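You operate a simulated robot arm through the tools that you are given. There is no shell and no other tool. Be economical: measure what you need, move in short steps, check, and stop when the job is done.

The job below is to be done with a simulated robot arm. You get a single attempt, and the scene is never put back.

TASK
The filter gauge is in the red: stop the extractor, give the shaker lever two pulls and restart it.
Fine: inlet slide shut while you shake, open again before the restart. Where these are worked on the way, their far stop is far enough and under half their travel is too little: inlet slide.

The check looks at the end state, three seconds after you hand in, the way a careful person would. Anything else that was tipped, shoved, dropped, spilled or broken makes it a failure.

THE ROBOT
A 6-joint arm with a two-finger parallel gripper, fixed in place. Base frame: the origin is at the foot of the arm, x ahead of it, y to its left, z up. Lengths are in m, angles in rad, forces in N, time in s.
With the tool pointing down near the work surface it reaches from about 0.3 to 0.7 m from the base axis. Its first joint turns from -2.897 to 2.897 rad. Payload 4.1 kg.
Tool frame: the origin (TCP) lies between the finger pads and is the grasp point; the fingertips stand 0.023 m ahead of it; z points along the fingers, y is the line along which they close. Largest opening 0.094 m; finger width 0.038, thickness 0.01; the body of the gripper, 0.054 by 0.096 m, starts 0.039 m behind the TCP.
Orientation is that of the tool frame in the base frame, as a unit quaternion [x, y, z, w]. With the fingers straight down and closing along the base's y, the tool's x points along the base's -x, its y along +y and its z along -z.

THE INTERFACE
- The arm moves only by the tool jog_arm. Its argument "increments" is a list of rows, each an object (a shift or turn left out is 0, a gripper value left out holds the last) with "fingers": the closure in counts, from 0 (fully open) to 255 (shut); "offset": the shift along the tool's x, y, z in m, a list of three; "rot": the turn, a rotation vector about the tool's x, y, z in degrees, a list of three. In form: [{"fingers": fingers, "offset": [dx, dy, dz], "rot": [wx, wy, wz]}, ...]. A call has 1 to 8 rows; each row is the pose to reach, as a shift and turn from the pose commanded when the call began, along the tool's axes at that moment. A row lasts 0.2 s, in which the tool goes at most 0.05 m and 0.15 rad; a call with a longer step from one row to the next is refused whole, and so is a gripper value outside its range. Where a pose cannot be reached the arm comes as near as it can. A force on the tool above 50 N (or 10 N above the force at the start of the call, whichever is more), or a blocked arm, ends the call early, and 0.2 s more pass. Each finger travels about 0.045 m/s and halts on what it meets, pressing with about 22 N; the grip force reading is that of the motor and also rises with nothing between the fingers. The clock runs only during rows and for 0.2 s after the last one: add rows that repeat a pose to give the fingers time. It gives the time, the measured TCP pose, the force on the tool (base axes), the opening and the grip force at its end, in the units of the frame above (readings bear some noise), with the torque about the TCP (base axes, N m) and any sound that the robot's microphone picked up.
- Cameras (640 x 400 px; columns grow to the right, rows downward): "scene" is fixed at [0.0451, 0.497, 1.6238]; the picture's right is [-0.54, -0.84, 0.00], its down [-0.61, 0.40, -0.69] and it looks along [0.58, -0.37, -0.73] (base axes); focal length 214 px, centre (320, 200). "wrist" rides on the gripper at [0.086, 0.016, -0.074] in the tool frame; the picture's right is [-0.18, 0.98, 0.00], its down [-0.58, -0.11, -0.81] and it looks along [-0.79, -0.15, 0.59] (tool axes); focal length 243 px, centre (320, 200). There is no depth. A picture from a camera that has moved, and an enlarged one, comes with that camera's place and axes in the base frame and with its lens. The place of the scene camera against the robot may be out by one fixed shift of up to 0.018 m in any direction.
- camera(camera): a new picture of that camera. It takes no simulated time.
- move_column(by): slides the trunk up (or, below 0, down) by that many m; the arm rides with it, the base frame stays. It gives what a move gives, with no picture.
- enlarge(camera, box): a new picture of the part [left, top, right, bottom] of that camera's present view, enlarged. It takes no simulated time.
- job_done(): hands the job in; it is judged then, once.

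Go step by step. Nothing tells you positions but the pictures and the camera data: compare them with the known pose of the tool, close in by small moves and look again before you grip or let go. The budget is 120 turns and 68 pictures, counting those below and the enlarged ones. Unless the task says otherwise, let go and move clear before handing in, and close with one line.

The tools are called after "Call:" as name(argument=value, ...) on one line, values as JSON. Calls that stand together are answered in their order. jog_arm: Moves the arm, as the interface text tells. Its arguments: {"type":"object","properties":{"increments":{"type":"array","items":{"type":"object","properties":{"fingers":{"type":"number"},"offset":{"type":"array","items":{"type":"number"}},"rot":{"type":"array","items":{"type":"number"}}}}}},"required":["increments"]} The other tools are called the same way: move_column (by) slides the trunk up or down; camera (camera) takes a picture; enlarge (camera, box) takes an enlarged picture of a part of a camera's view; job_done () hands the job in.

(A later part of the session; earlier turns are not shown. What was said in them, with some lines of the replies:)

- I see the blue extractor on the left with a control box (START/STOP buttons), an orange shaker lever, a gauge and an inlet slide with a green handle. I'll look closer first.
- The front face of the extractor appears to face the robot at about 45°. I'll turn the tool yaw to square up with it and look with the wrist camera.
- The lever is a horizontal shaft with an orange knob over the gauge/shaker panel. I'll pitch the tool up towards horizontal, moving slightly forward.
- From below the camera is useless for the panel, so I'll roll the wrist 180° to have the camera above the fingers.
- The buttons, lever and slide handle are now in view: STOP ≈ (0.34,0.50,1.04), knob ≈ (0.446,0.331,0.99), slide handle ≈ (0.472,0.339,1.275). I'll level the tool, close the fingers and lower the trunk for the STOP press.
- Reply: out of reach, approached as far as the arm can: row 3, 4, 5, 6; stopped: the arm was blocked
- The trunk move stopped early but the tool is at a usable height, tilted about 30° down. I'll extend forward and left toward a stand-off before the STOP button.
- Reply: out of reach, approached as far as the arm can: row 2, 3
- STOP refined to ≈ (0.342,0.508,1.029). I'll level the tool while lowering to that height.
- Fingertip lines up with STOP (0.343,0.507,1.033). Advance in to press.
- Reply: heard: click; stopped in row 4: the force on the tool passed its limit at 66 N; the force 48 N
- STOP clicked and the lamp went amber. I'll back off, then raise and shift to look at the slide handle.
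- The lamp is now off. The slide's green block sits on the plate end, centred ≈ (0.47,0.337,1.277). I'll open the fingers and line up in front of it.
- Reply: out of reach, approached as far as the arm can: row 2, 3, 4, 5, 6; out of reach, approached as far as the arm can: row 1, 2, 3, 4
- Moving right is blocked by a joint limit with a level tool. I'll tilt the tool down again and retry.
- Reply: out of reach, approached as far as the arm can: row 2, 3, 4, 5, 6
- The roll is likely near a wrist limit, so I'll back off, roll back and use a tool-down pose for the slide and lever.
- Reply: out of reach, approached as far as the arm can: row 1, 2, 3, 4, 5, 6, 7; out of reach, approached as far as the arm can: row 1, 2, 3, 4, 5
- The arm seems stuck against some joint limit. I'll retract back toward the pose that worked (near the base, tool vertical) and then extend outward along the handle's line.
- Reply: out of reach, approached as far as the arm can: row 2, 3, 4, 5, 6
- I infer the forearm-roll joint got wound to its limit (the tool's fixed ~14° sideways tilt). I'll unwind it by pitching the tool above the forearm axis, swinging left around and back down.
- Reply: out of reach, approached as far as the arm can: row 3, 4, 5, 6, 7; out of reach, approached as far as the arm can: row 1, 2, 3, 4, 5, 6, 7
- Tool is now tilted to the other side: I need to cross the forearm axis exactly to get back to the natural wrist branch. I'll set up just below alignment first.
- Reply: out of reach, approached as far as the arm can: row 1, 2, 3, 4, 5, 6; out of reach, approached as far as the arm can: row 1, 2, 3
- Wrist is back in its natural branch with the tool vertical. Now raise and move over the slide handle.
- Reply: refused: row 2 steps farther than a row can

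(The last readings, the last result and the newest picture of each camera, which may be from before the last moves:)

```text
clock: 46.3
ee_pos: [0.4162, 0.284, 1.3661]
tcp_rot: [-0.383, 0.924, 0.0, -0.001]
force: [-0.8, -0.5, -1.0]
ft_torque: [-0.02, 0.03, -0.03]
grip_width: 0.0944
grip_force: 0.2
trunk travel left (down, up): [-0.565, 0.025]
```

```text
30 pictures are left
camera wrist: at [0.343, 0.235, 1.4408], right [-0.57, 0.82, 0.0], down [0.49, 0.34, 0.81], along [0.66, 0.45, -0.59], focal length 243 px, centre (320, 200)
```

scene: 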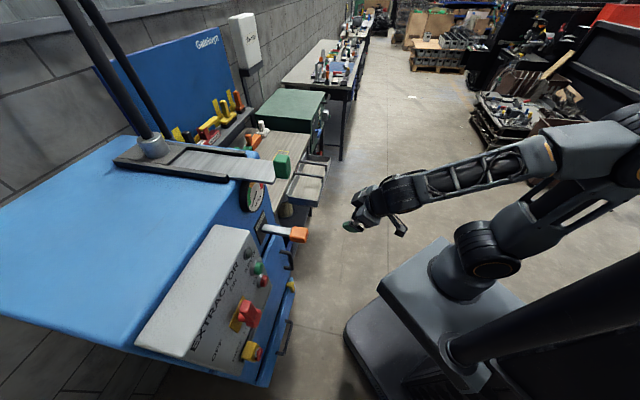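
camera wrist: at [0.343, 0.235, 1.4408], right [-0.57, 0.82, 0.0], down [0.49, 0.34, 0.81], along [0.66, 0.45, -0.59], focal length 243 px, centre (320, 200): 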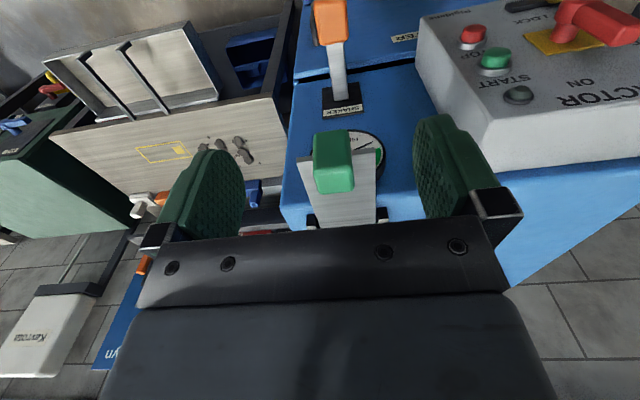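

Call:
jog_arm(increments=[{"offset": [-0.035, -0.001, 0]}, {"offset": [-0.068, -0.001, 0]}, {"offset": [-0.068, -0.001, 0.035]}, {"offset": [-0.068, -0.001, 0.069]}])

Call:
camera(camera="wrist")

Call:
enlarge(camera="scene", box=[200, 90, 360, 190])

```text
clock: 47.3
ee_pos: [0.4627, 0.3291, 1.2968]
tcp_rot: [-0.382, 0.924, -0.001, 0.001]
force: [-0.2, 0.9, -0.9]
ft_torque: [0.0, 0.01, 0.0]
grip_width: 0.0939
grip_force: 0.1
out of reach, approached as far as the arm can: row 2
trunk travel left (down, up): [-0.565, 0.025]
```

```text
29 pictures are left
camera wrist: at [0.3901, 0.2802, 1.3717], right [-0.57, 0.82, 0.0], down [0.49, 0.33, 0.81], along [0.67, 0.46, -0.59], focal length 243 px, centre (320, 200)
```

wrist: 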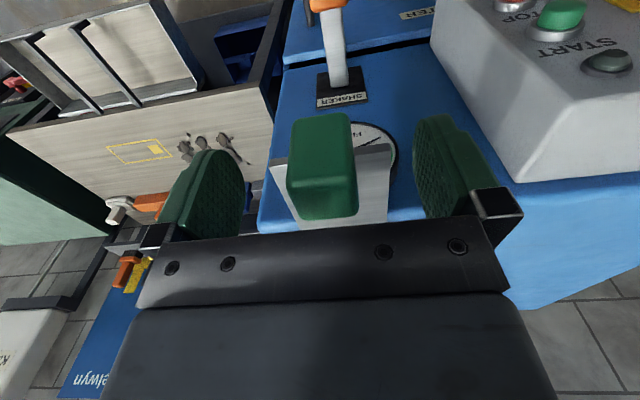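

```text
4.00 times, centred on (280, 140) of scene
camera zoom: at [0.0451, 0.497, 1.6238], right [-0.54, -0.84, 0.0], down [-0.61, 0.4, -0.69], along [0.58, -0.37, -0.73], focal length 858 px, centre (480, 440)
```

zoom: 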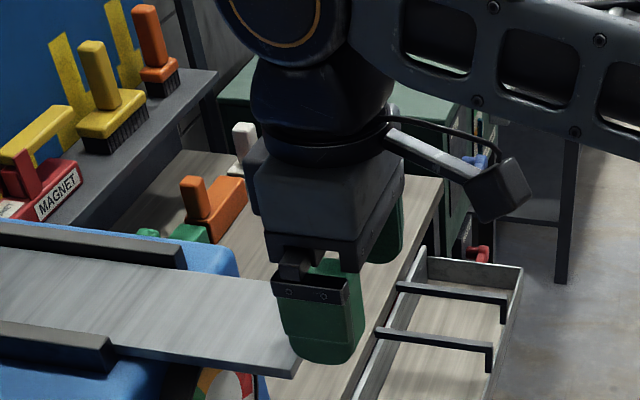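

Block sits between the fingers; grip it.

Call:
jog_arm(increments=[{"fingers": 255}, {}, {}, {}, {}])

```text
clock: 48.5
ee_pos: [0.4632, 0.3293, 1.2977]
tcp_rot: [-0.383, 0.924, 0.001, 0.0]
force: [1.1, -1.5, 1.0]
ft_torque: [0.08, 0.05, -0.07]
grip_width: 0.0357
grip_force: 45.3
trunk travel left (down, up): [-0.565, 0.025]
```

Call:
jog_arm(increments=[{"offset": [-0.015, 0, 0]}, {"offset": [-0.03, 0, 0]}, {"offset": [-0.045, 0, 0]}, {"offset": [-0.06, 0, 0]}, {"offset": [-0.075, 0, 0]}, {"offset": [-0.09, 0, 0]}])

Call:
camera(camera="scene")

```text
clock: 49.9
ee_pos: [0.4934, 0.3599, 1.2891]
tcp_rot: [-0.382, 0.924, 0.001, 0.003]
force: [14.4, -12.4, 33.4]
ft_torque: [1.19, 0.64, 0.74]
grip_width: 0.0361
grip_force: 44.7
out of reach, approached as far as the arm can: row 3, 4, 5, 6
trunk travel left (down, up): [-0.565, 0.025]
```

```text
27 pictures are left
```

scene: 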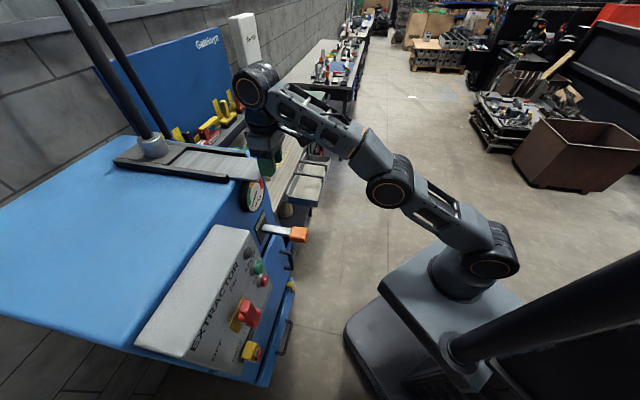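

The arm's reach tops out with the tool vertical. I'll release, back off, tilt the tool forward 45° and regrip to continue pushing.

Call:
jog_arm(increments=[{"fingers": 60}, {}, {}, {"offset": [0, 0, -0.04]}, {"offset": [0.03, 0, -0.07]}, {"offset": [0.07, 0, -0.075]}])

Call:
jog_arm(increments=[{"rot": [0, -8, 0], "offset": [0.01, 0, 0]}, {"rot": [0, -16, 0], "offset": [0.02, 0, 0]}, {"rot": [0, -24, 0], "offset": [0.03, 0, 0]}, {"rot": [0, -32, 0], "offset": [0.04, 0, 0]}, {"rot": [0, -40, 0], "offset": [0.05, 0, 0]}, {"rot": [0, -47, 0], "offset": [0.05, 0, 0]}])

Call:
enlarge(camera="scene", box=[160, 60, 400, 210])

Call:
camera(camera="wrist")

```text
clock: 51.3
ee_pos: [0.4424, 0.314, 1.359]
tcp_rot: [-0.383, 0.924, 0.0, 0.001]
force: [-0.8, 0.0, 1.2]
ft_torque: [0.03, 0.0, 0.02]
grip_width: 0.0719
grip_force: 0.1
out of reach, approached as far as the arm can: row 4, 5
trunk travel left (down, up): [-0.565, 0.025]
```

```text
clock: 52.7
ee_pos: [0.4114, 0.2782, 1.362]
tcp_rot: [-0.351, 0.847, 0.152, 0.369]
force: [-0.9, -0.1, 0.5]
ft_torque: [0.01, -0.01, 0.02]
grip_width: 0.0718
grip_force: 0.0
trunk travel left (down, up): [-0.565, 0.025]
```

```text
2.67 times, centred on (280, 135) of scene
camera zoom: at [0.0451, 0.497, 1.6238], right [-0.54, -0.84, 0.0], down [-0.61, 0.4, -0.69], along [0.58, -0.37, -0.73], focal length 572 px, centre (427, 373)
```

zoom: 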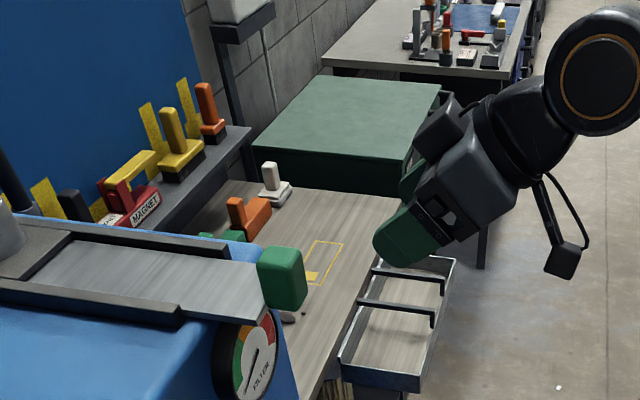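

```text
25 pictures are left
camera wrist: at [0.3195, 0.21, 1.3477], right [-0.61, 0.78, 0.13], down [-0.06, -0.21, 0.97], along [0.79, 0.58, 0.18], focal length 243 px, centre (320, 200)
```

wrist: 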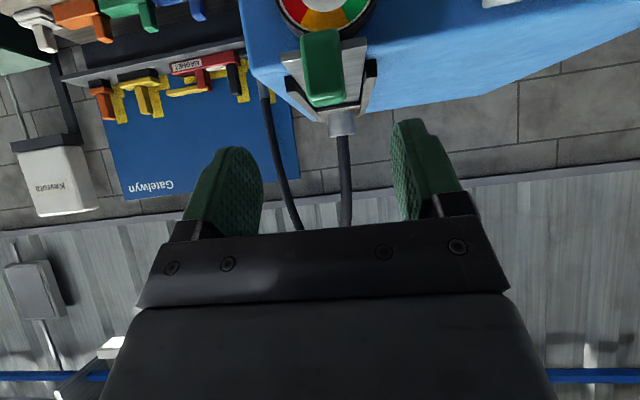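

Call:
jog_arm(increments=[{"offset": [-0.029, 0, 0.03]}, {"offset": [-0.029, 0, 0.07]}, {"offset": [-0.029, 0, 0.105]}, {"offset": [-0.029, 0, 0.132]}])

Call:
enlarge(camera="scene", box=[200, 90, 360, 190])

Call:
camera(camera="wrist")

```text
clock: 53.7
ee_pos: [0.4952, 0.3628, 1.2923]
tcp_rot: [-0.351, 0.847, 0.152, 0.369]
force: [0.5, -0.1, -0.2]
ft_torque: [0.02, 0.02, 0.0]
grip_width: 0.0719
grip_force: 0.1
trunk travel left (down, up): [-0.565, 0.025]
```

```text
4.00 times, centred on (280, 140) of scene
camera zoom: at [0.0451, 0.497, 1.6238], right [-0.54, -0.84, 0.0], down [-0.61, 0.4, -0.69], along [0.58, -0.37, -0.73], focal length 858 px, centre (480, 440)
```

zoom: 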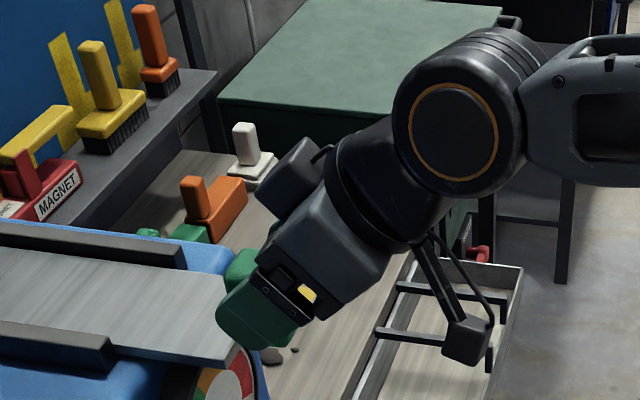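

```text
23 pictures are left
camera wrist: at [0.4042, 0.2943, 1.2783], right [-0.61, 0.78, 0.13], down [-0.06, -0.21, 0.98], along [0.79, 0.58, 0.18], focal length 243 px, centre (320, 200)
```

wrist: 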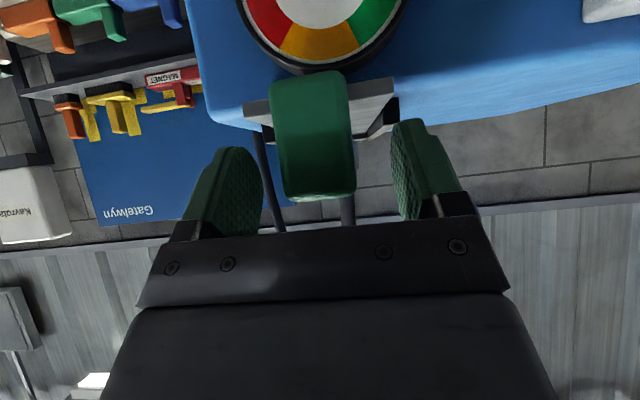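

Call:
jog_arm(increments=[{"fingers": 255}, {}, {}, {}, {"offset": [-0.014, 0, 0.015]}, {"offset": [-0.027, 0, 0.029]}, {"offset": [-0.041, 0, 0.044]}])

Call:
jog_arm(increments=[{"offset": [-0.014, 0, 0.015]}, {"offset": [-0.027, 0, 0.029]}, {"offset": [-0.041, 0, 0.044]}, {"offset": [-0.055, 0, 0.059]}])

Call:
enlarge(camera="scene", box=[200, 90, 360, 190])

```text
clock: 55.2
ee_pos: [0.5191, 0.3836, 1.295]
tcp_rot: [-0.352, 0.85, 0.15, 0.362]
force: [-29.3, -37.1, 8.3]
ft_torque: [-0.73, 1.29, -0.28]
grip_width: 0.0358
grip_force: 45.0
trunk travel left (down, up): [-0.565, 0.025]
stopped in row 7: the force on the tool passed its limit at 113 N (the readings are from after the stop); the commanded pose is now the measured one
```

```text
clock: 55.4
ee_pos: [0.5223, 0.388, 1.2922]
tcp_rot: [-0.353, 0.851, 0.15, 0.359]
force: [-14.1, -22.2, 10.7]
ft_torque: [-0.6, 0.98, -0.62]
grip_width: 0.0359
grip_force: 45.2
trunk travel left (down, up): [-0.565, 0.025]
stopped in row 1: the force on the tool passed its limit at 71 N (the readings are from after the stop); the commanded pose is now the measured one
```

```text
4.00 times, centred on (280, 140) of scene
camera zoom: at [0.0451, 0.497, 1.6238], right [-0.54, -0.84, 0.0], down [-0.61, 0.4, -0.69], along [0.58, -0.37, -0.73], focal length 858 px, centre (480, 440)
```

zoom: 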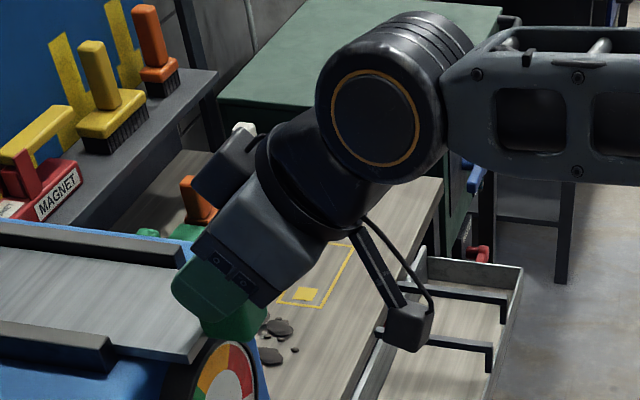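

The slide hit its stop after ~0.08 m total travel. Release and back away, then check.

Call:
jog_arm(increments=[{"fingers": 60}, {}, {}, {"offset": [0, 0, -0.04]}, {"offset": [0, 0, -0.08]}, {"offset": [0, 0, -0.12]}])

Call:
enlarge(camera="scene", box=[120, 90, 320, 260])

```text
clock: 56.8
ee_pos: [0.4665, 0.3315, 1.3686]
tcp_rot: [-0.354, 0.851, 0.148, 0.358]
force: [-0.4, 0.2, -0.3]
ft_torque: [0.03, -0.01, 0.0]
grip_width: 0.0721
grip_force: 0.1
trunk travel left (down, up): [-0.565, 0.025]
```

```text
2.35 times, centred on (220, 175) of scene
camera zoom: at [0.0451, 0.497, 1.6238], right [-0.54, -0.84, 0.0], down [-0.61, 0.4, -0.69], along [0.58, -0.37, -0.73], focal length 505 px, centre (555, 259)
```

zoom: 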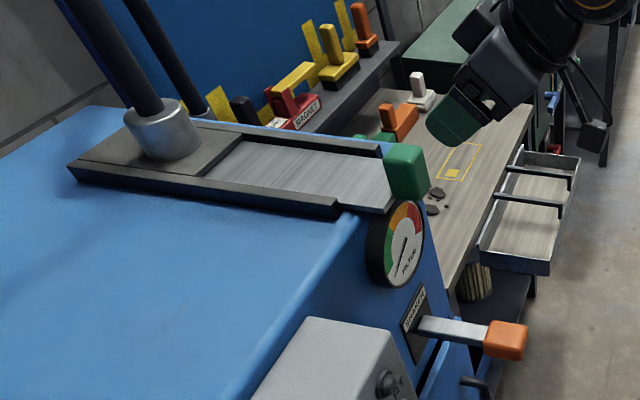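

Slide is shut. Next the lever: back off, lower the trunk, and line up with the knob.

Call:
jog_arm(increments=[{"offset": [0.03, 0, -0.034]}, {"offset": [0.06, 0, -0.068]}, {"offset": [0.085, 0, -0.095]}, {"offset": [0.085, 0.012, -0.095]}])

Call:
move_column(by=-0.2)

Call:
camera(camera="wrist")

```text
clock: 57.8
ee_pos: [0.3676, 0.2508, 1.377]
tcp_rot: [-0.354, 0.851, 0.148, 0.358]
force: [-0.8, 0.2, 0.0]
ft_torque: [0.01, 0.01, 0.03]
grip_width: 0.0719
grip_force: 0.1
trunk travel left (down, up): [-0.565, 0.025]
```

```text
clock: 60.0
ee_pos: [0.3673, 0.2514, 1.1772]
tcp_rot: [-0.354, 0.851, 0.149, 0.358]
force: [0.3, 0.4, 0.5]
ft_torque: [0.03, -0.02, 0.03]
grip_width: 0.0718
grip_force: 0.0
trunk travel left (down, up): [-0.365, 0.225]
```

```text
20 pictures are left
camera wrist: at [0.2752, 0.1827, 1.1665], right [-0.61, 0.78, 0.13], down [-0.04, -0.2, 0.98], along [0.79, 0.59, 0.15], focal length 243 px, centre (320, 200)
```

wrist: 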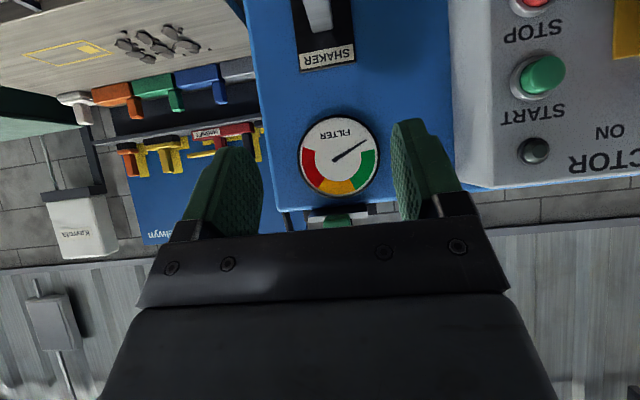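

Call:
jog_arm(increments=[{"offset": [-0.002, 0, 0.02], "rot": [0, 8, 0]}, {"offset": [-0.003, 0, 0.045], "rot": [0, 16, 0]}, {"offset": [-0.005, 0, 0.07], "rot": [0, 24, 0]}, {"offset": [-0.007, 0, 0.095], "rot": [0, 32, 0]}, {"offset": [-0.009, 0, 0.12], "rot": [0, 40, 0]}, {"offset": [-0.009, 0, 0.138], "rot": [0, 44, 0]}])

Call:
camera(camera="wrist")

```text
clock: 61.4
ee_pos: [0.4421, 0.3271, 1.0848]
tcp_rot: [-0.383, 0.924, 0.003, 0.012]
force: [-0.8, 0.4, -0.1]
ft_torque: [-0.02, -0.03, 0.01]
grip_width: 0.0719
grip_force: 0.2
trunk travel left (down, up): [-0.365, 0.225]
```

```text
19 pictures are left
camera wrist: at [0.368, 0.2771, 1.1567], right [-0.57, 0.82, 0.0], down [0.47, 0.32, 0.82], along [0.68, 0.47, -0.57], focal length 243 px, centre (320, 200)
```

wrist: 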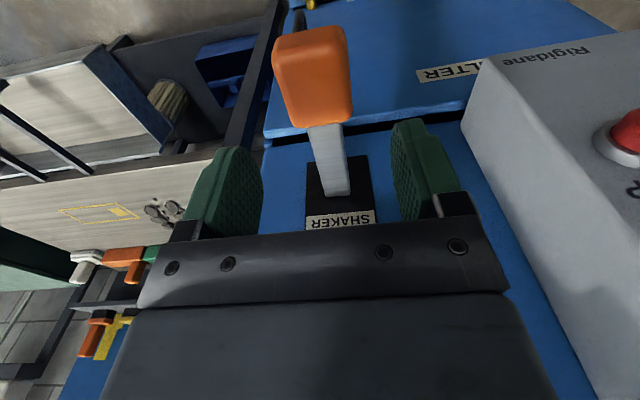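

Call:
jog_arm(increments=[{"fingers": 0, "offset": [0, -0.002, 0]}, {"offset": [0, -0.002, 0]}, {"offset": [0, -0.002, 0.03]}, {"offset": [0, -0.002, 0.06]}, {"offset": [0, -0.002, 0.087]}])

Call:
camera(camera="wrist")

```text
clock: 62.6
ee_pos: [0.4459, 0.3235, 1.0]
tcp_rot: [-0.384, 0.923, 0.004, 0.013]
force: [0.8, 0.0, -0.6]
ft_torque: [0.01, -0.01, -0.05]
grip_width: 0.0941
grip_force: 0.0
trunk travel left (down, up): [-0.365, 0.225]
```

```text
18 pictures are left
camera wrist: at [0.3721, 0.274, 1.0718], right [-0.57, 0.82, 0.0], down [0.47, 0.32, 0.82], along [0.68, 0.47, -0.57], focal length 243 px, centre (320, 200)
```

wrist: 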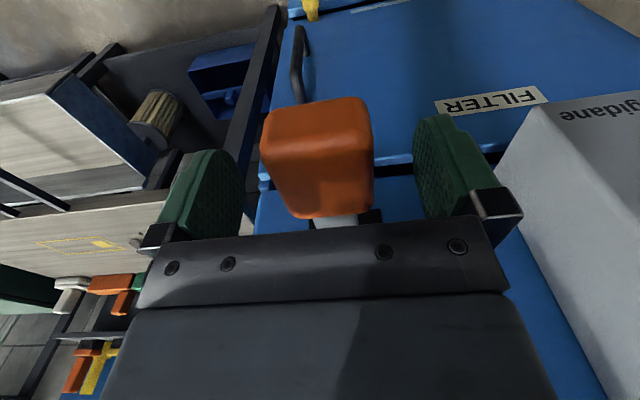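

Call:
jog_arm(increments=[{"fingers": 255}, {}, {}, {}, {"offset": [0, 0, 0.01]}, {"offset": [-0.002, 0, 0.02]}, {"offset": [-0.004, 0, 0.03]}, {"offset": [-0.007, 0, 0.04]}])

Call:
enlarge(camera="scene", box=[220, 180, 380, 280])

```text
clock: 64.4
ee_pos: [0.4488, 0.3285, 0.96]
tcp_rot: [-0.384, 0.923, 0.005, 0.014]
force: [-8.7, -6.5, 12.4]
ft_torque: [0.93, -0.72, -0.86]
grip_width: 0.0499
grip_force: 45.0
trunk travel left (down, up): [-0.365, 0.225]
```

```text
4.00 times, centred on (300, 230) of scene
camera zoom: at [0.0451, 0.497, 1.6238], right [-0.54, -0.84, 0.0], down [-0.61, 0.4, -0.69], along [0.58, -0.37, -0.73], focal length 858 px, centre (400, 80)
```

zoom: 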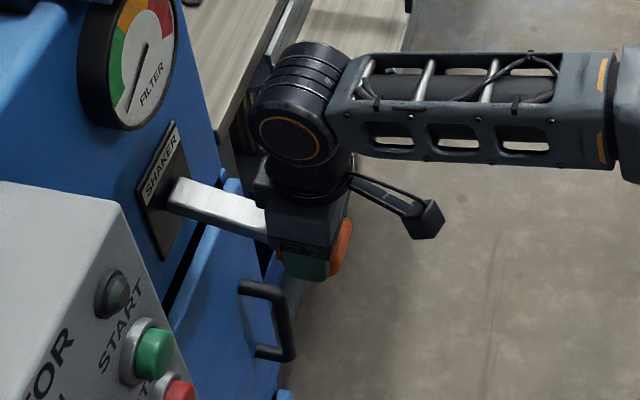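

Lever follows downward with light resistance. Continue to its stop.

Call:
jog_arm(increments=[{"offset": [-0.004, 0, 0.01]}, {"offset": [-0.009, 0, 0.02]}, {"offset": [-0.014, 0, 0.03]}, {"offset": [-0.02, 0, 0.04]}, {"offset": [-0.026, 0, 0.05]}, {"offset": [-0.033, 0, 0.06]}])

Call:
enlarge(camera="scene", box=[220, 180, 380, 280])

```text
clock: 65.7
ee_pos: [0.4682, 0.3479, 0.9154]
tcp_rot: [-0.384, 0.923, 0.006, 0.016]
force: [-20.4, -36.9, 17.4]
ft_torque: [2.47, -1.36, -0.62]
grip_width: 0.05
grip_force: 45.3
trunk travel left (down, up): [-0.365, 0.225]
stopped in row 6: the force on the tool passed its limit at 81 N (the readings are from after the stop); the commanded pose is now the measured one
```

```text
4.00 times, centred on (300, 230) of scene
camera zoom: at [0.0451, 0.497, 1.6238], right [-0.54, -0.84, 0.0], down [-0.61, 0.4, -0.69], along [0.58, -0.37, -0.73], focal length 858 px, centre (400, 80)
```

zoom: 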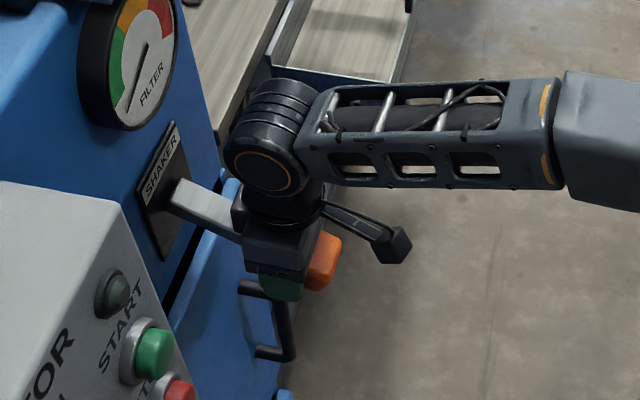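

Call:
jog_arm(increments=[{"offset": [0.008, 0, 0.002]}, {"offset": [0.008, 0, 0.01]}, {"offset": [0.006, 0, 0.018]}, {"offset": [0.003, 0, 0.026]}])

```text
clock: 66.3
ee_pos: [0.469, 0.3483, 0.9137]
tcp_rot: [-0.383, 0.923, 0.009, 0.03]
force: [-1.9, -17.8, 15.4]
ft_torque: [0.75, 1.29, 0.03]
grip_width: 0.0501
grip_force: 45.5
trunk travel left (down, up): [-0.365, 0.225]
stopped in row 2: the force on the tool passed its limit at 60 N (the readings are from after the stop); the commanded pose is now the measured one
```

That's the bottom stop. Return the lever up along the arc.

Call:
jog_arm(increments=[{"offset": [0.007, 0, -0.01]}, {"offset": [0.013, 0, -0.02]}, {"offset": [0.019, 0, -0.03]}, {"offset": [0.024, 0, -0.04]}, {"offset": [0.028, 0, -0.05]}, {"offset": [0.031, 0, -0.06]}, {"offset": [0.033, 0, -0.07]}, {"offset": [0.034, 0, -0.084]}])

Call:
enlarge(camera="scene", box=[220, 180, 380, 280])

```text
clock: 68.1
ee_pos: [0.4428, 0.323, 0.992]
tcp_rot: [-0.383, 0.924, 0.008, 0.02]
force: [8.8, -6.5, -32.6]
ft_torque: [-0.03, 0.55, -0.45]
grip_width: 0.0499
grip_force: 45.4
trunk travel left (down, up): [-0.365, 0.225]
```

```text
4.00 times, centred on (300, 230) of scene
camera zoom: at [0.0451, 0.497, 1.6238], right [-0.54, -0.84, 0.0], down [-0.61, 0.4, -0.69], along [0.58, -0.37, -0.73], focal length 858 px, centre (400, 80)
```

zoom: 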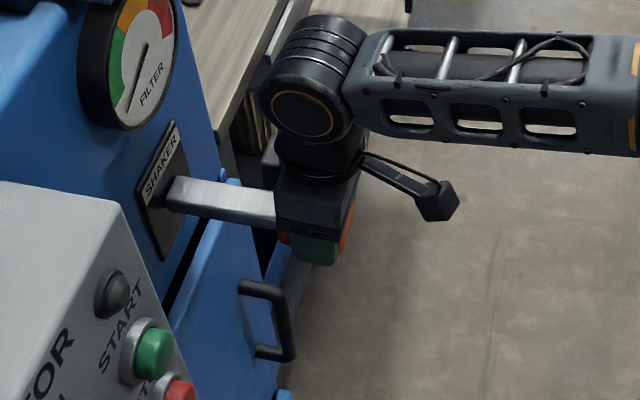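

Lever back at its upper stop. Second pull now.

Call:
jog_arm(increments=[{"offset": [0, 0, 0.01]}, {"offset": [-0.002, 0, 0.021]}, {"offset": [-0.005, 0, 0.032]}, {"offset": [-0.009, 0, 0.043]}, {"offset": [-0.014, 0, 0.053]}, {"offset": [-0.02, 0, 0.063]}, {"offset": [-0.026, 0, 0.073]}, {"offset": [-0.031, 0, 0.084]}])

```text
clock: 69.9
ee_pos: [0.4656, 0.3448, 0.917]
tcp_rot: [-0.381, 0.924, 0.011, 0.031]
force: [5.8, -33.5, 27.3]
ft_torque: [0.91, 0.59, -0.15]
grip_width: 0.0499
grip_force: 44.7
trunk travel left (down, up): [-0.365, 0.225]
```

Call:
jog_arm(increments=[{"offset": [-0.003, 0, 0.005]}, {"offset": [-0.005, 0, 0.01]}])

Call:
jog_arm(increments=[{"offset": [0.006, 0, -0.01]}, {"offset": [0.012, 0, -0.02]}, {"offset": [0.018, 0, -0.03]}, {"offset": [0.023, 0, -0.04]}, {"offset": [0.027, 0, -0.05]}, {"offset": [0.03, 0, -0.06]}, {"offset": [0.032, 0, -0.07]}, {"offset": [0.033, 0, -0.083]}])

```text
clock: 70.5
ee_pos: [0.4687, 0.3467, 0.9126]
tcp_rot: [-0.383, 0.923, 0.011, 0.032]
force: [-12.4, -39.7, 17.4]
ft_torque: [1.95, -0.16, -0.35]
grip_width: 0.0495
grip_force: 44.3
trunk travel left (down, up): [-0.365, 0.225]
stopped in row 2: the force on the tool passed its limit at 57 N (the readings are from after the stop); the commanded pose is now the measured one
```

```text
clock: 72.2
ee_pos: [0.4468, 0.3277, 0.973]
tcp_rot: [-0.383, 0.923, 0.007, 0.026]
force: [36.0, -2.4, -21.1]
ft_torque: [0.84, 0.41, 0.05]
grip_width: 0.0499
grip_force: 45.3
trunk travel left (down, up): [-0.365, 0.225]
stopped in row 8: the force on the tool passed its limit at 63 N (the readings are from after the stop); the commanded pose is now the measured one
```

Call:
jog_arm(increments=[{"offset": [-0.006, 0, 0]}, {"offset": [-0.006, 0, -0.008]}, {"offset": [-0.004, 0, -0.016]}, {"offset": [-0.003, 0, -0.022]}])

Call:
enlarge(camera="scene", box=[220, 180, 380, 280])

```text
clock: 73.2
ee_pos: [0.4484, 0.3282, 0.9959]
tcp_rot: [-0.383, 0.923, 0.009, 0.025]
force: [25.7, -20.0, -31.1]
ft_torque: [0.52, 0.46, -0.48]
grip_width: 0.0497
grip_force: 45.0
trunk travel left (down, up): [-0.365, 0.225]
```

```text
4.00 times, centred on (300, 230) of scene
camera zoom: at [0.0451, 0.497, 1.6238], right [-0.54, -0.84, 0.0], down [-0.61, 0.4, -0.69], along [0.58, -0.37, -0.73], focal length 858 px, centre (400, 80)
```

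zoom: 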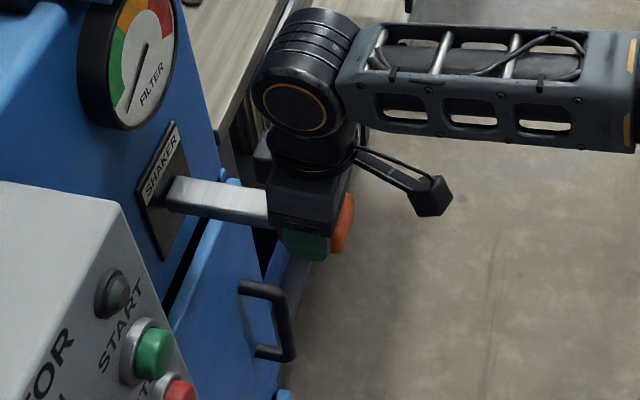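

Lever is at rest again. Release, rise, tilt the tool and raise the trunk back for the slide.

Call:
jog_arm(increments=[{"fingers": 0}, {}, {}, {"offset": [0, 0, -0.04]}, {"offset": [0, 0, -0.08]}, {"offset": [0.02, 0, -0.1]}])

Call:
jog_arm(increments=[{"offset": [0.025, 0, 0], "rot": [0, -8, 0]}, {"offset": [0.05, 0, -0.01], "rot": [0, -16, 0]}, {"offset": [0.075, 0, -0.02], "rot": [0, -24, 0]}, {"offset": [0.095, 0, -0.03], "rot": [0, -32, 0]}, {"offset": [0.095, 0, -0.04], "rot": [0, -40, 0]}, {"fingers": 60, "offset": [0.095, 0, -0.05], "rot": [0, -44, 0]}])

Call:
move_column(by=0.2)

Call:
camera(camera="scene")

```text
clock: 74.6
ee_pos: [0.4245, 0.3122, 1.0961]
tcp_rot: [-0.384, 0.923, 0.008, 0.028]
force: [0.8, -0.8, -0.7]
ft_torque: [-0.03, 0.01, -0.01]
grip_width: 0.0938
grip_force: 0.0
trunk travel left (down, up): [-0.365, 0.225]
```

```text
clock: 76.0
ee_pos: [0.3549, 0.2417, 1.1421]
tcp_rot: [-0.354, 0.845, 0.153, 0.371]
force: [-0.4, 0.5, 0.1]
ft_torque: [-0.01, -0.02, 0.02]
grip_width: 0.0716
grip_force: 0.0
trunk travel left (down, up): [-0.365, 0.225]
```

```text
clock: 78.2
ee_pos: [0.3548, 0.2425, 1.3412]
tcp_rot: [-0.352, 0.846, 0.151, 0.371]
force: [0.6, -0.2, -0.5]
ft_torque: [0.01, -0.04, 0.0]
grip_width: 0.0719
grip_force: 0.0
trunk travel left (down, up): [-0.565, 0.025]
```

```text
13 pictures are left
```

scene: 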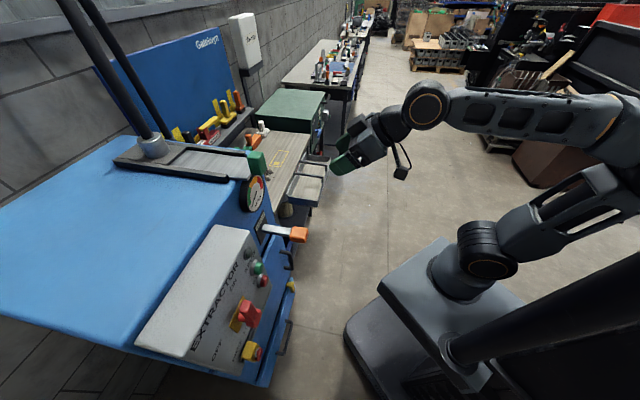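

Call:
jog_arm(increments=[{"offset": [-0.038, -0.005, 0.025]}, {"offset": [-0.077, -0.01, 0.05]}, {"offset": [-0.1156, -0.0156, 0.075]}, {"offset": [-0.1156, -0.0156, 0.115]}, {"offset": [-0.1156, -0.0156, 0.14]}])

Call:
camera(camera="wrist")

```text
clock: 79.4
ee_pos: [0.4962, 0.3628, 1.3323]
tcp_rot: [-0.353, 0.845, 0.152, 0.372]
force: [-0.5, -0.3, 0.6]
ft_torque: [0.03, -0.02, -0.02]
grip_width: 0.0717
grip_force: 0.1
trunk travel left (down, up): [-0.565, 0.025]
```

```text
12 pictures are left
camera wrist: at [0.4038, 0.2948, 1.319], right [-0.61, 0.78, 0.13], down [-0.07, -0.21, 0.97], along [0.79, 0.59, 0.18], focal length 243 px, centre (320, 200)
```

wrist: 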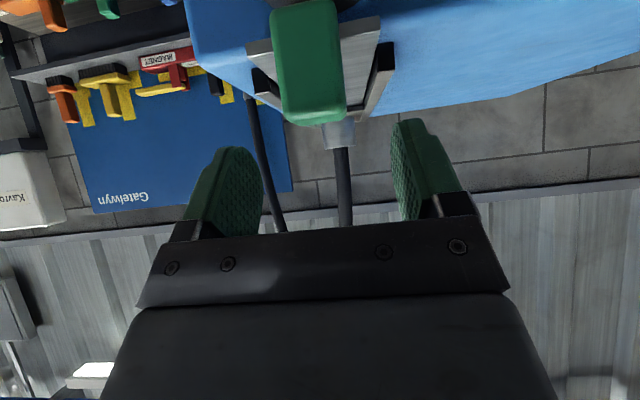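

Call:
jog_arm(increments=[{"offset": [0, 0, 0.03]}, {"offset": [0, 0, 0.052]}, {"fingers": 255, "offset": [0, 0, 0.052]}, {"offset": [0, 0, 0.052]}, {"offset": [0, 0, 0.052]}, {"offset": [0, 0, 0.052]}])

```text
clock: 80.8
ee_pos: [0.521, 0.3866, 1.2954]
tcp_rot: [-0.351, 0.846, 0.152, 0.371]
force: [7.4, -6.7, 1.7]
ft_torque: [0.35, 0.31, -1.11]
grip_width: 0.0359
grip_force: 45.2
trunk travel left (down, up): [-0.565, 0.025]
```

Call:
jog_arm(increments=[{"offset": [0.01, 0, -0.011]}, {"offset": [0.02, 0, -0.022]}, {"offset": [0.03, 0, -0.033]}, {"offset": [0.04, 0, -0.043]}, {"offset": [0.049, 0, -0.053]}, {"offset": [0.057, 0, -0.061]}, {"offset": [0.063, 0, -0.067]}])

Call:
enlarge(camera="scene", box=[160, 90, 320, 190])

```text
clock: 82.4
ee_pos: [0.4585, 0.3232, 1.292]
tcp_rot: [-0.353, 0.846, 0.151, 0.369]
force: [16.9, 21.9, -0.6]
ft_torque: [1.45, 0.41, -0.67]
grip_width: 0.0359
grip_force: 45.1
trunk travel left (down, up): [-0.565, 0.025]
```

```text
4.00 times, centred on (240, 140) of scene
camera zoom: at [0.0451, 0.497, 1.6238], right [-0.54, -0.84, 0.0], down [-0.61, 0.4, -0.69], along [0.58, -0.37, -0.73], focal length 858 px, centre (640, 440)
```

zoom: 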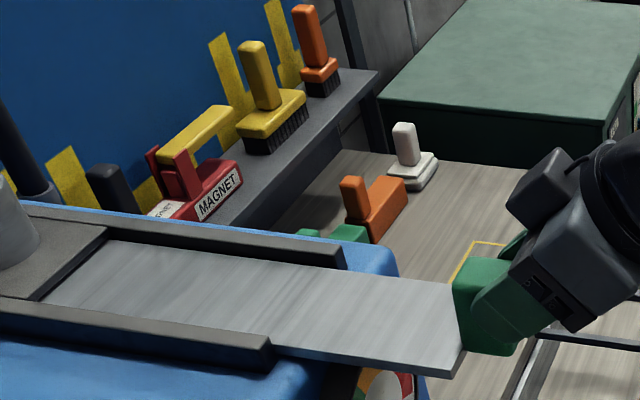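

Slide is back out at its open stop. Release, retreat, close the fingers and move left for START.

Call:
jog_arm(increments=[{"fingers": 60}, {}, {}, {"offset": [0, 0, -0.04]}, {"offset": [0, 0, -0.08]}, {"offset": [0.03, 0, -0.11]}, {"fingers": 255, "offset": [0.06, 0.03, -0.11]}, {"offset": [0.06, 0.07, -0.11]}])

Call:
jog_arm(increments=[{"offset": [0, 0.03, 0], "rot": [-3, -5, 0]}, {"offset": [0, 0.06, 0], "rot": [-6, -10, 0]}, {"offset": [0, 0.09, 0], "rot": [-8, -15, 0]}, {"offset": [0, 0.12, 0], "rot": [-8, -18, 0]}])

Call:
move_column(by=-0.17)

Call:
camera(camera="scene")

```text
clock: 84.2
ee_pos: [0.3244, 0.2845, 1.3229]
tcp_rot: [-0.353, 0.845, 0.152, 0.372]
force: [-0.2, 0.9, -0.3]
ft_torque: [-0.04, -0.01, 0.03]
grip_width: 0.019
grip_force: 0.1
trunk travel left (down, up): [-0.565, 0.025]
```

```text
clock: 85.2
ee_pos: [0.2345, 0.3696, 1.3222]
tcp_rot: [-0.351, 0.764, 0.264, 0.473]
force: [0.0, 0.0, -0.3]
ft_torque: [0.03, -0.01, 0.03]
grip_width: 0.0001
grip_force: 22.1
trunk travel left (down, up): [-0.565, 0.025]
```

```text
clock: 87.1
ee_pos: [0.2349, 0.3686, 1.153]
tcp_rot: [-0.349, 0.765, 0.262, 0.473]
force: [0.9, 0.8, -0.4]
ft_torque: [0.06, -0.02, -0.03]
grip_width: 0.0
grip_force: 21.2
trunk travel left (down, up): [-0.395, 0.195]
```

```text
10 pictures are left
```

scene: 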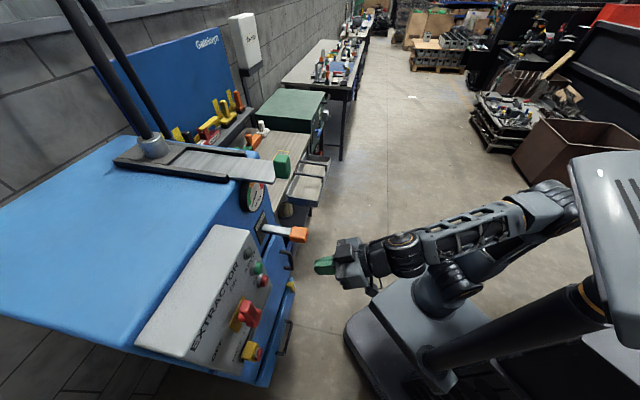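

Call:
camera(camera="wrist")

Call:
enlarge(camera="scene", box=[200, 210, 360, 310])

```text
9 pictures are left
camera wrist: at [0.1555, 0.2998, 1.1059], right [-0.71, 0.66, 0.24], down [-0.17, -0.49, 0.85], along [0.68, 0.57, 0.46], focal length 243 px, centre (320, 200)
```

wrist: 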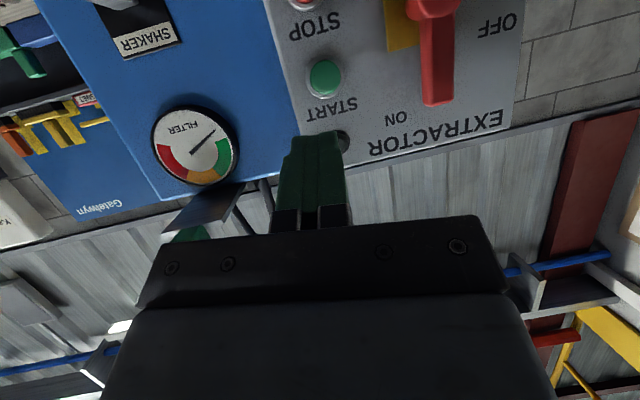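

```text
4.00 times, centred on (280, 260) of scene
camera zoom: at [0.0451, 0.497, 1.6238], right [-0.54, -0.84, 0.0], down [-0.61, 0.4, -0.69], along [0.58, -0.37, -0.73], focal length 858 px, centre (480, -40)
```

zoom: 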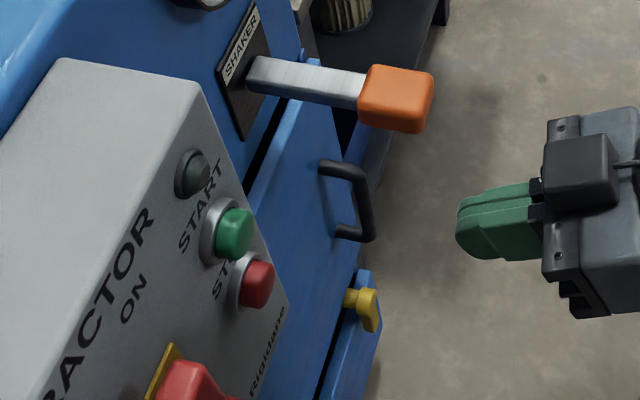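

START refined to (0.343,0.507,1.115). Move to standoff and press along the panel normal.

Call:
jog_arm(increments=[{"offset": [-0.001, 0.002, 0.045]}, {"offset": [-0.002, 0.004, 0.085]}, {"offset": [-0.003, 0.004, 0.103]}, {"offset": [-0.015, 0.001, 0.13]}, {"offset": [-0.019, 0, 0.138]}, {"offset": [-0.023, -0.001, 0.146]}, {"offset": [-0.027, -0.003, 0.154]}, {"offset": [-0.031, -0.004, 0.162]}])

Call:
enlarge(camera="scene", box=[200, 210, 360, 310])

```text
clock: 88.4
ee_pos: [0.3151, 0.4742, 1.1141]
tcp_rot: [-0.349, 0.765, 0.263, 0.473]
force: [-29.9, -38.0, 1.3]
ft_torque: [0.18, -0.34, -0.28]
grip_width: 0.0
grip_force: 21.7
trunk travel left (down, up): [-0.395, 0.195]
heard: click
stopped in row 6: the force on the tool passed its limit at 60 N (the readings are from after the stop); the commanded pose is now the measured one
```

```text
4.00 times, centred on (280, 260) of scene
camera zoom: at [0.0451, 0.497, 1.6238], right [-0.54, -0.84, 0.0], down [-0.61, 0.4, -0.69], along [0.58, -0.37, -0.73], focal length 858 px, centre (480, -40)
```

zoom: 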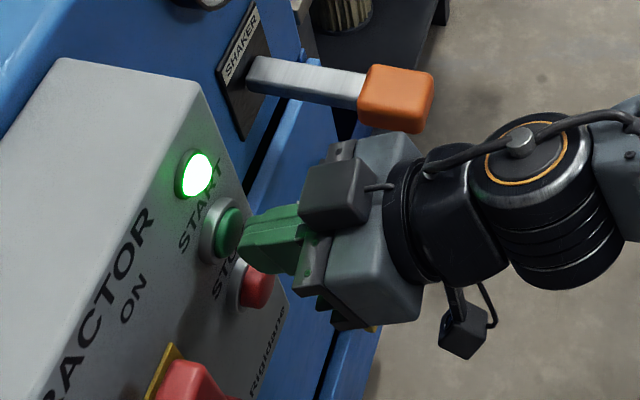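

The lamp is green: the extractor is running. Back off straight out and check the end state.

Call:
jog_arm(increments=[{"offset": [0.008, 0, -0.03]}, {"offset": [0.012, 0, -0.07]}, {"offset": [0.012, 0, -0.11]}, {"offset": [0.012, 0, -0.14]}, {"offset": [0.012, 0, -0.14]}])

Call:
camera(camera="scene")

Call:
enlarge(camera="scene", box=[120, 120, 340, 290])

```text
clock: 89.6
ee_pos: [0.2403, 0.3756, 1.1569]
tcp_rot: [-0.35, 0.766, 0.262, 0.471]
force: [0.1, 0.3, 0.3]
ft_torque: [0.02, -0.02, -0.02]
grip_width: 0.0
grip_force: 21.7
trunk travel left (down, up): [-0.395, 0.195]
```

```text
6 pictures are left
```

scene: 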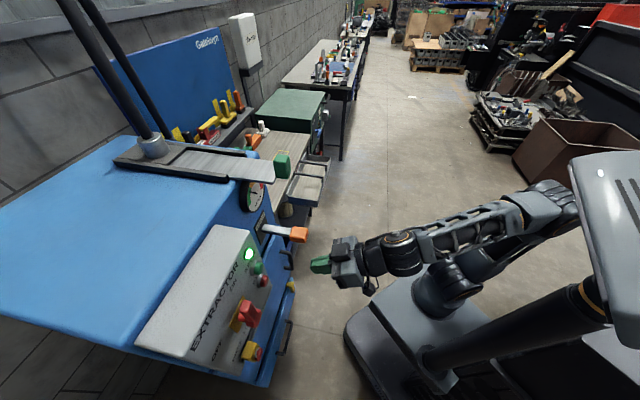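

```text
2.35 times, centred on (230, 205) of scene
camera zoom: at [0.0451, 0.497, 1.6238], right [-0.54, -0.84, 0.0], down [-0.61, 0.4, -0.69], along [0.58, -0.37, -0.73], focal length 505 px, centre (532, 188)
```

zoom: 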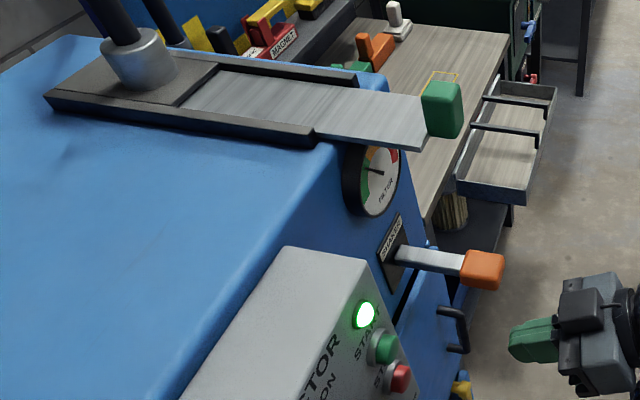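

The lamp is green, slide out, lever at rest. A quick look at the gauge before handing in.

Call:
enlarge(camera="scene", box=[230, 170, 280, 220])

```text
8.00 times, centred on (255, 195) of scene
camera zoom: at [0.0451, 0.497, 1.6238], right [-0.54, -0.84, 0.0], down [-0.61, 0.4, -0.69], along [0.58, -0.37, -0.73], focal length 1716 px, centre (840, 240)
```

zoom: 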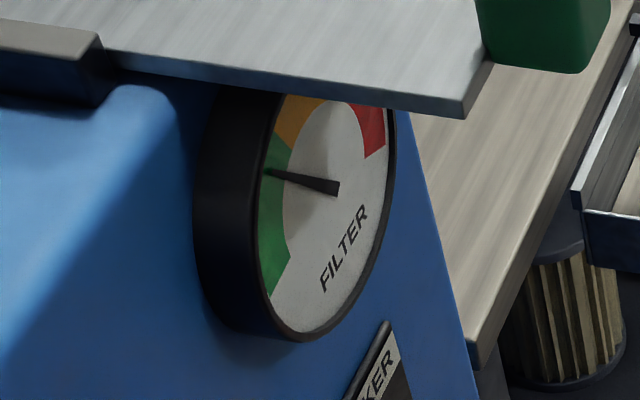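

The gauge needle is in the green with the extractor running, so the job can be handed in.

Call:
job_done()

```text
The job is handed in.
```

I stopped the extractor, shut the inlet slide to its stop, pulled the shaker lever twice to its bottom stop, opened the slide again and restarted; the lamp is green and the filter gauge reads in the green.
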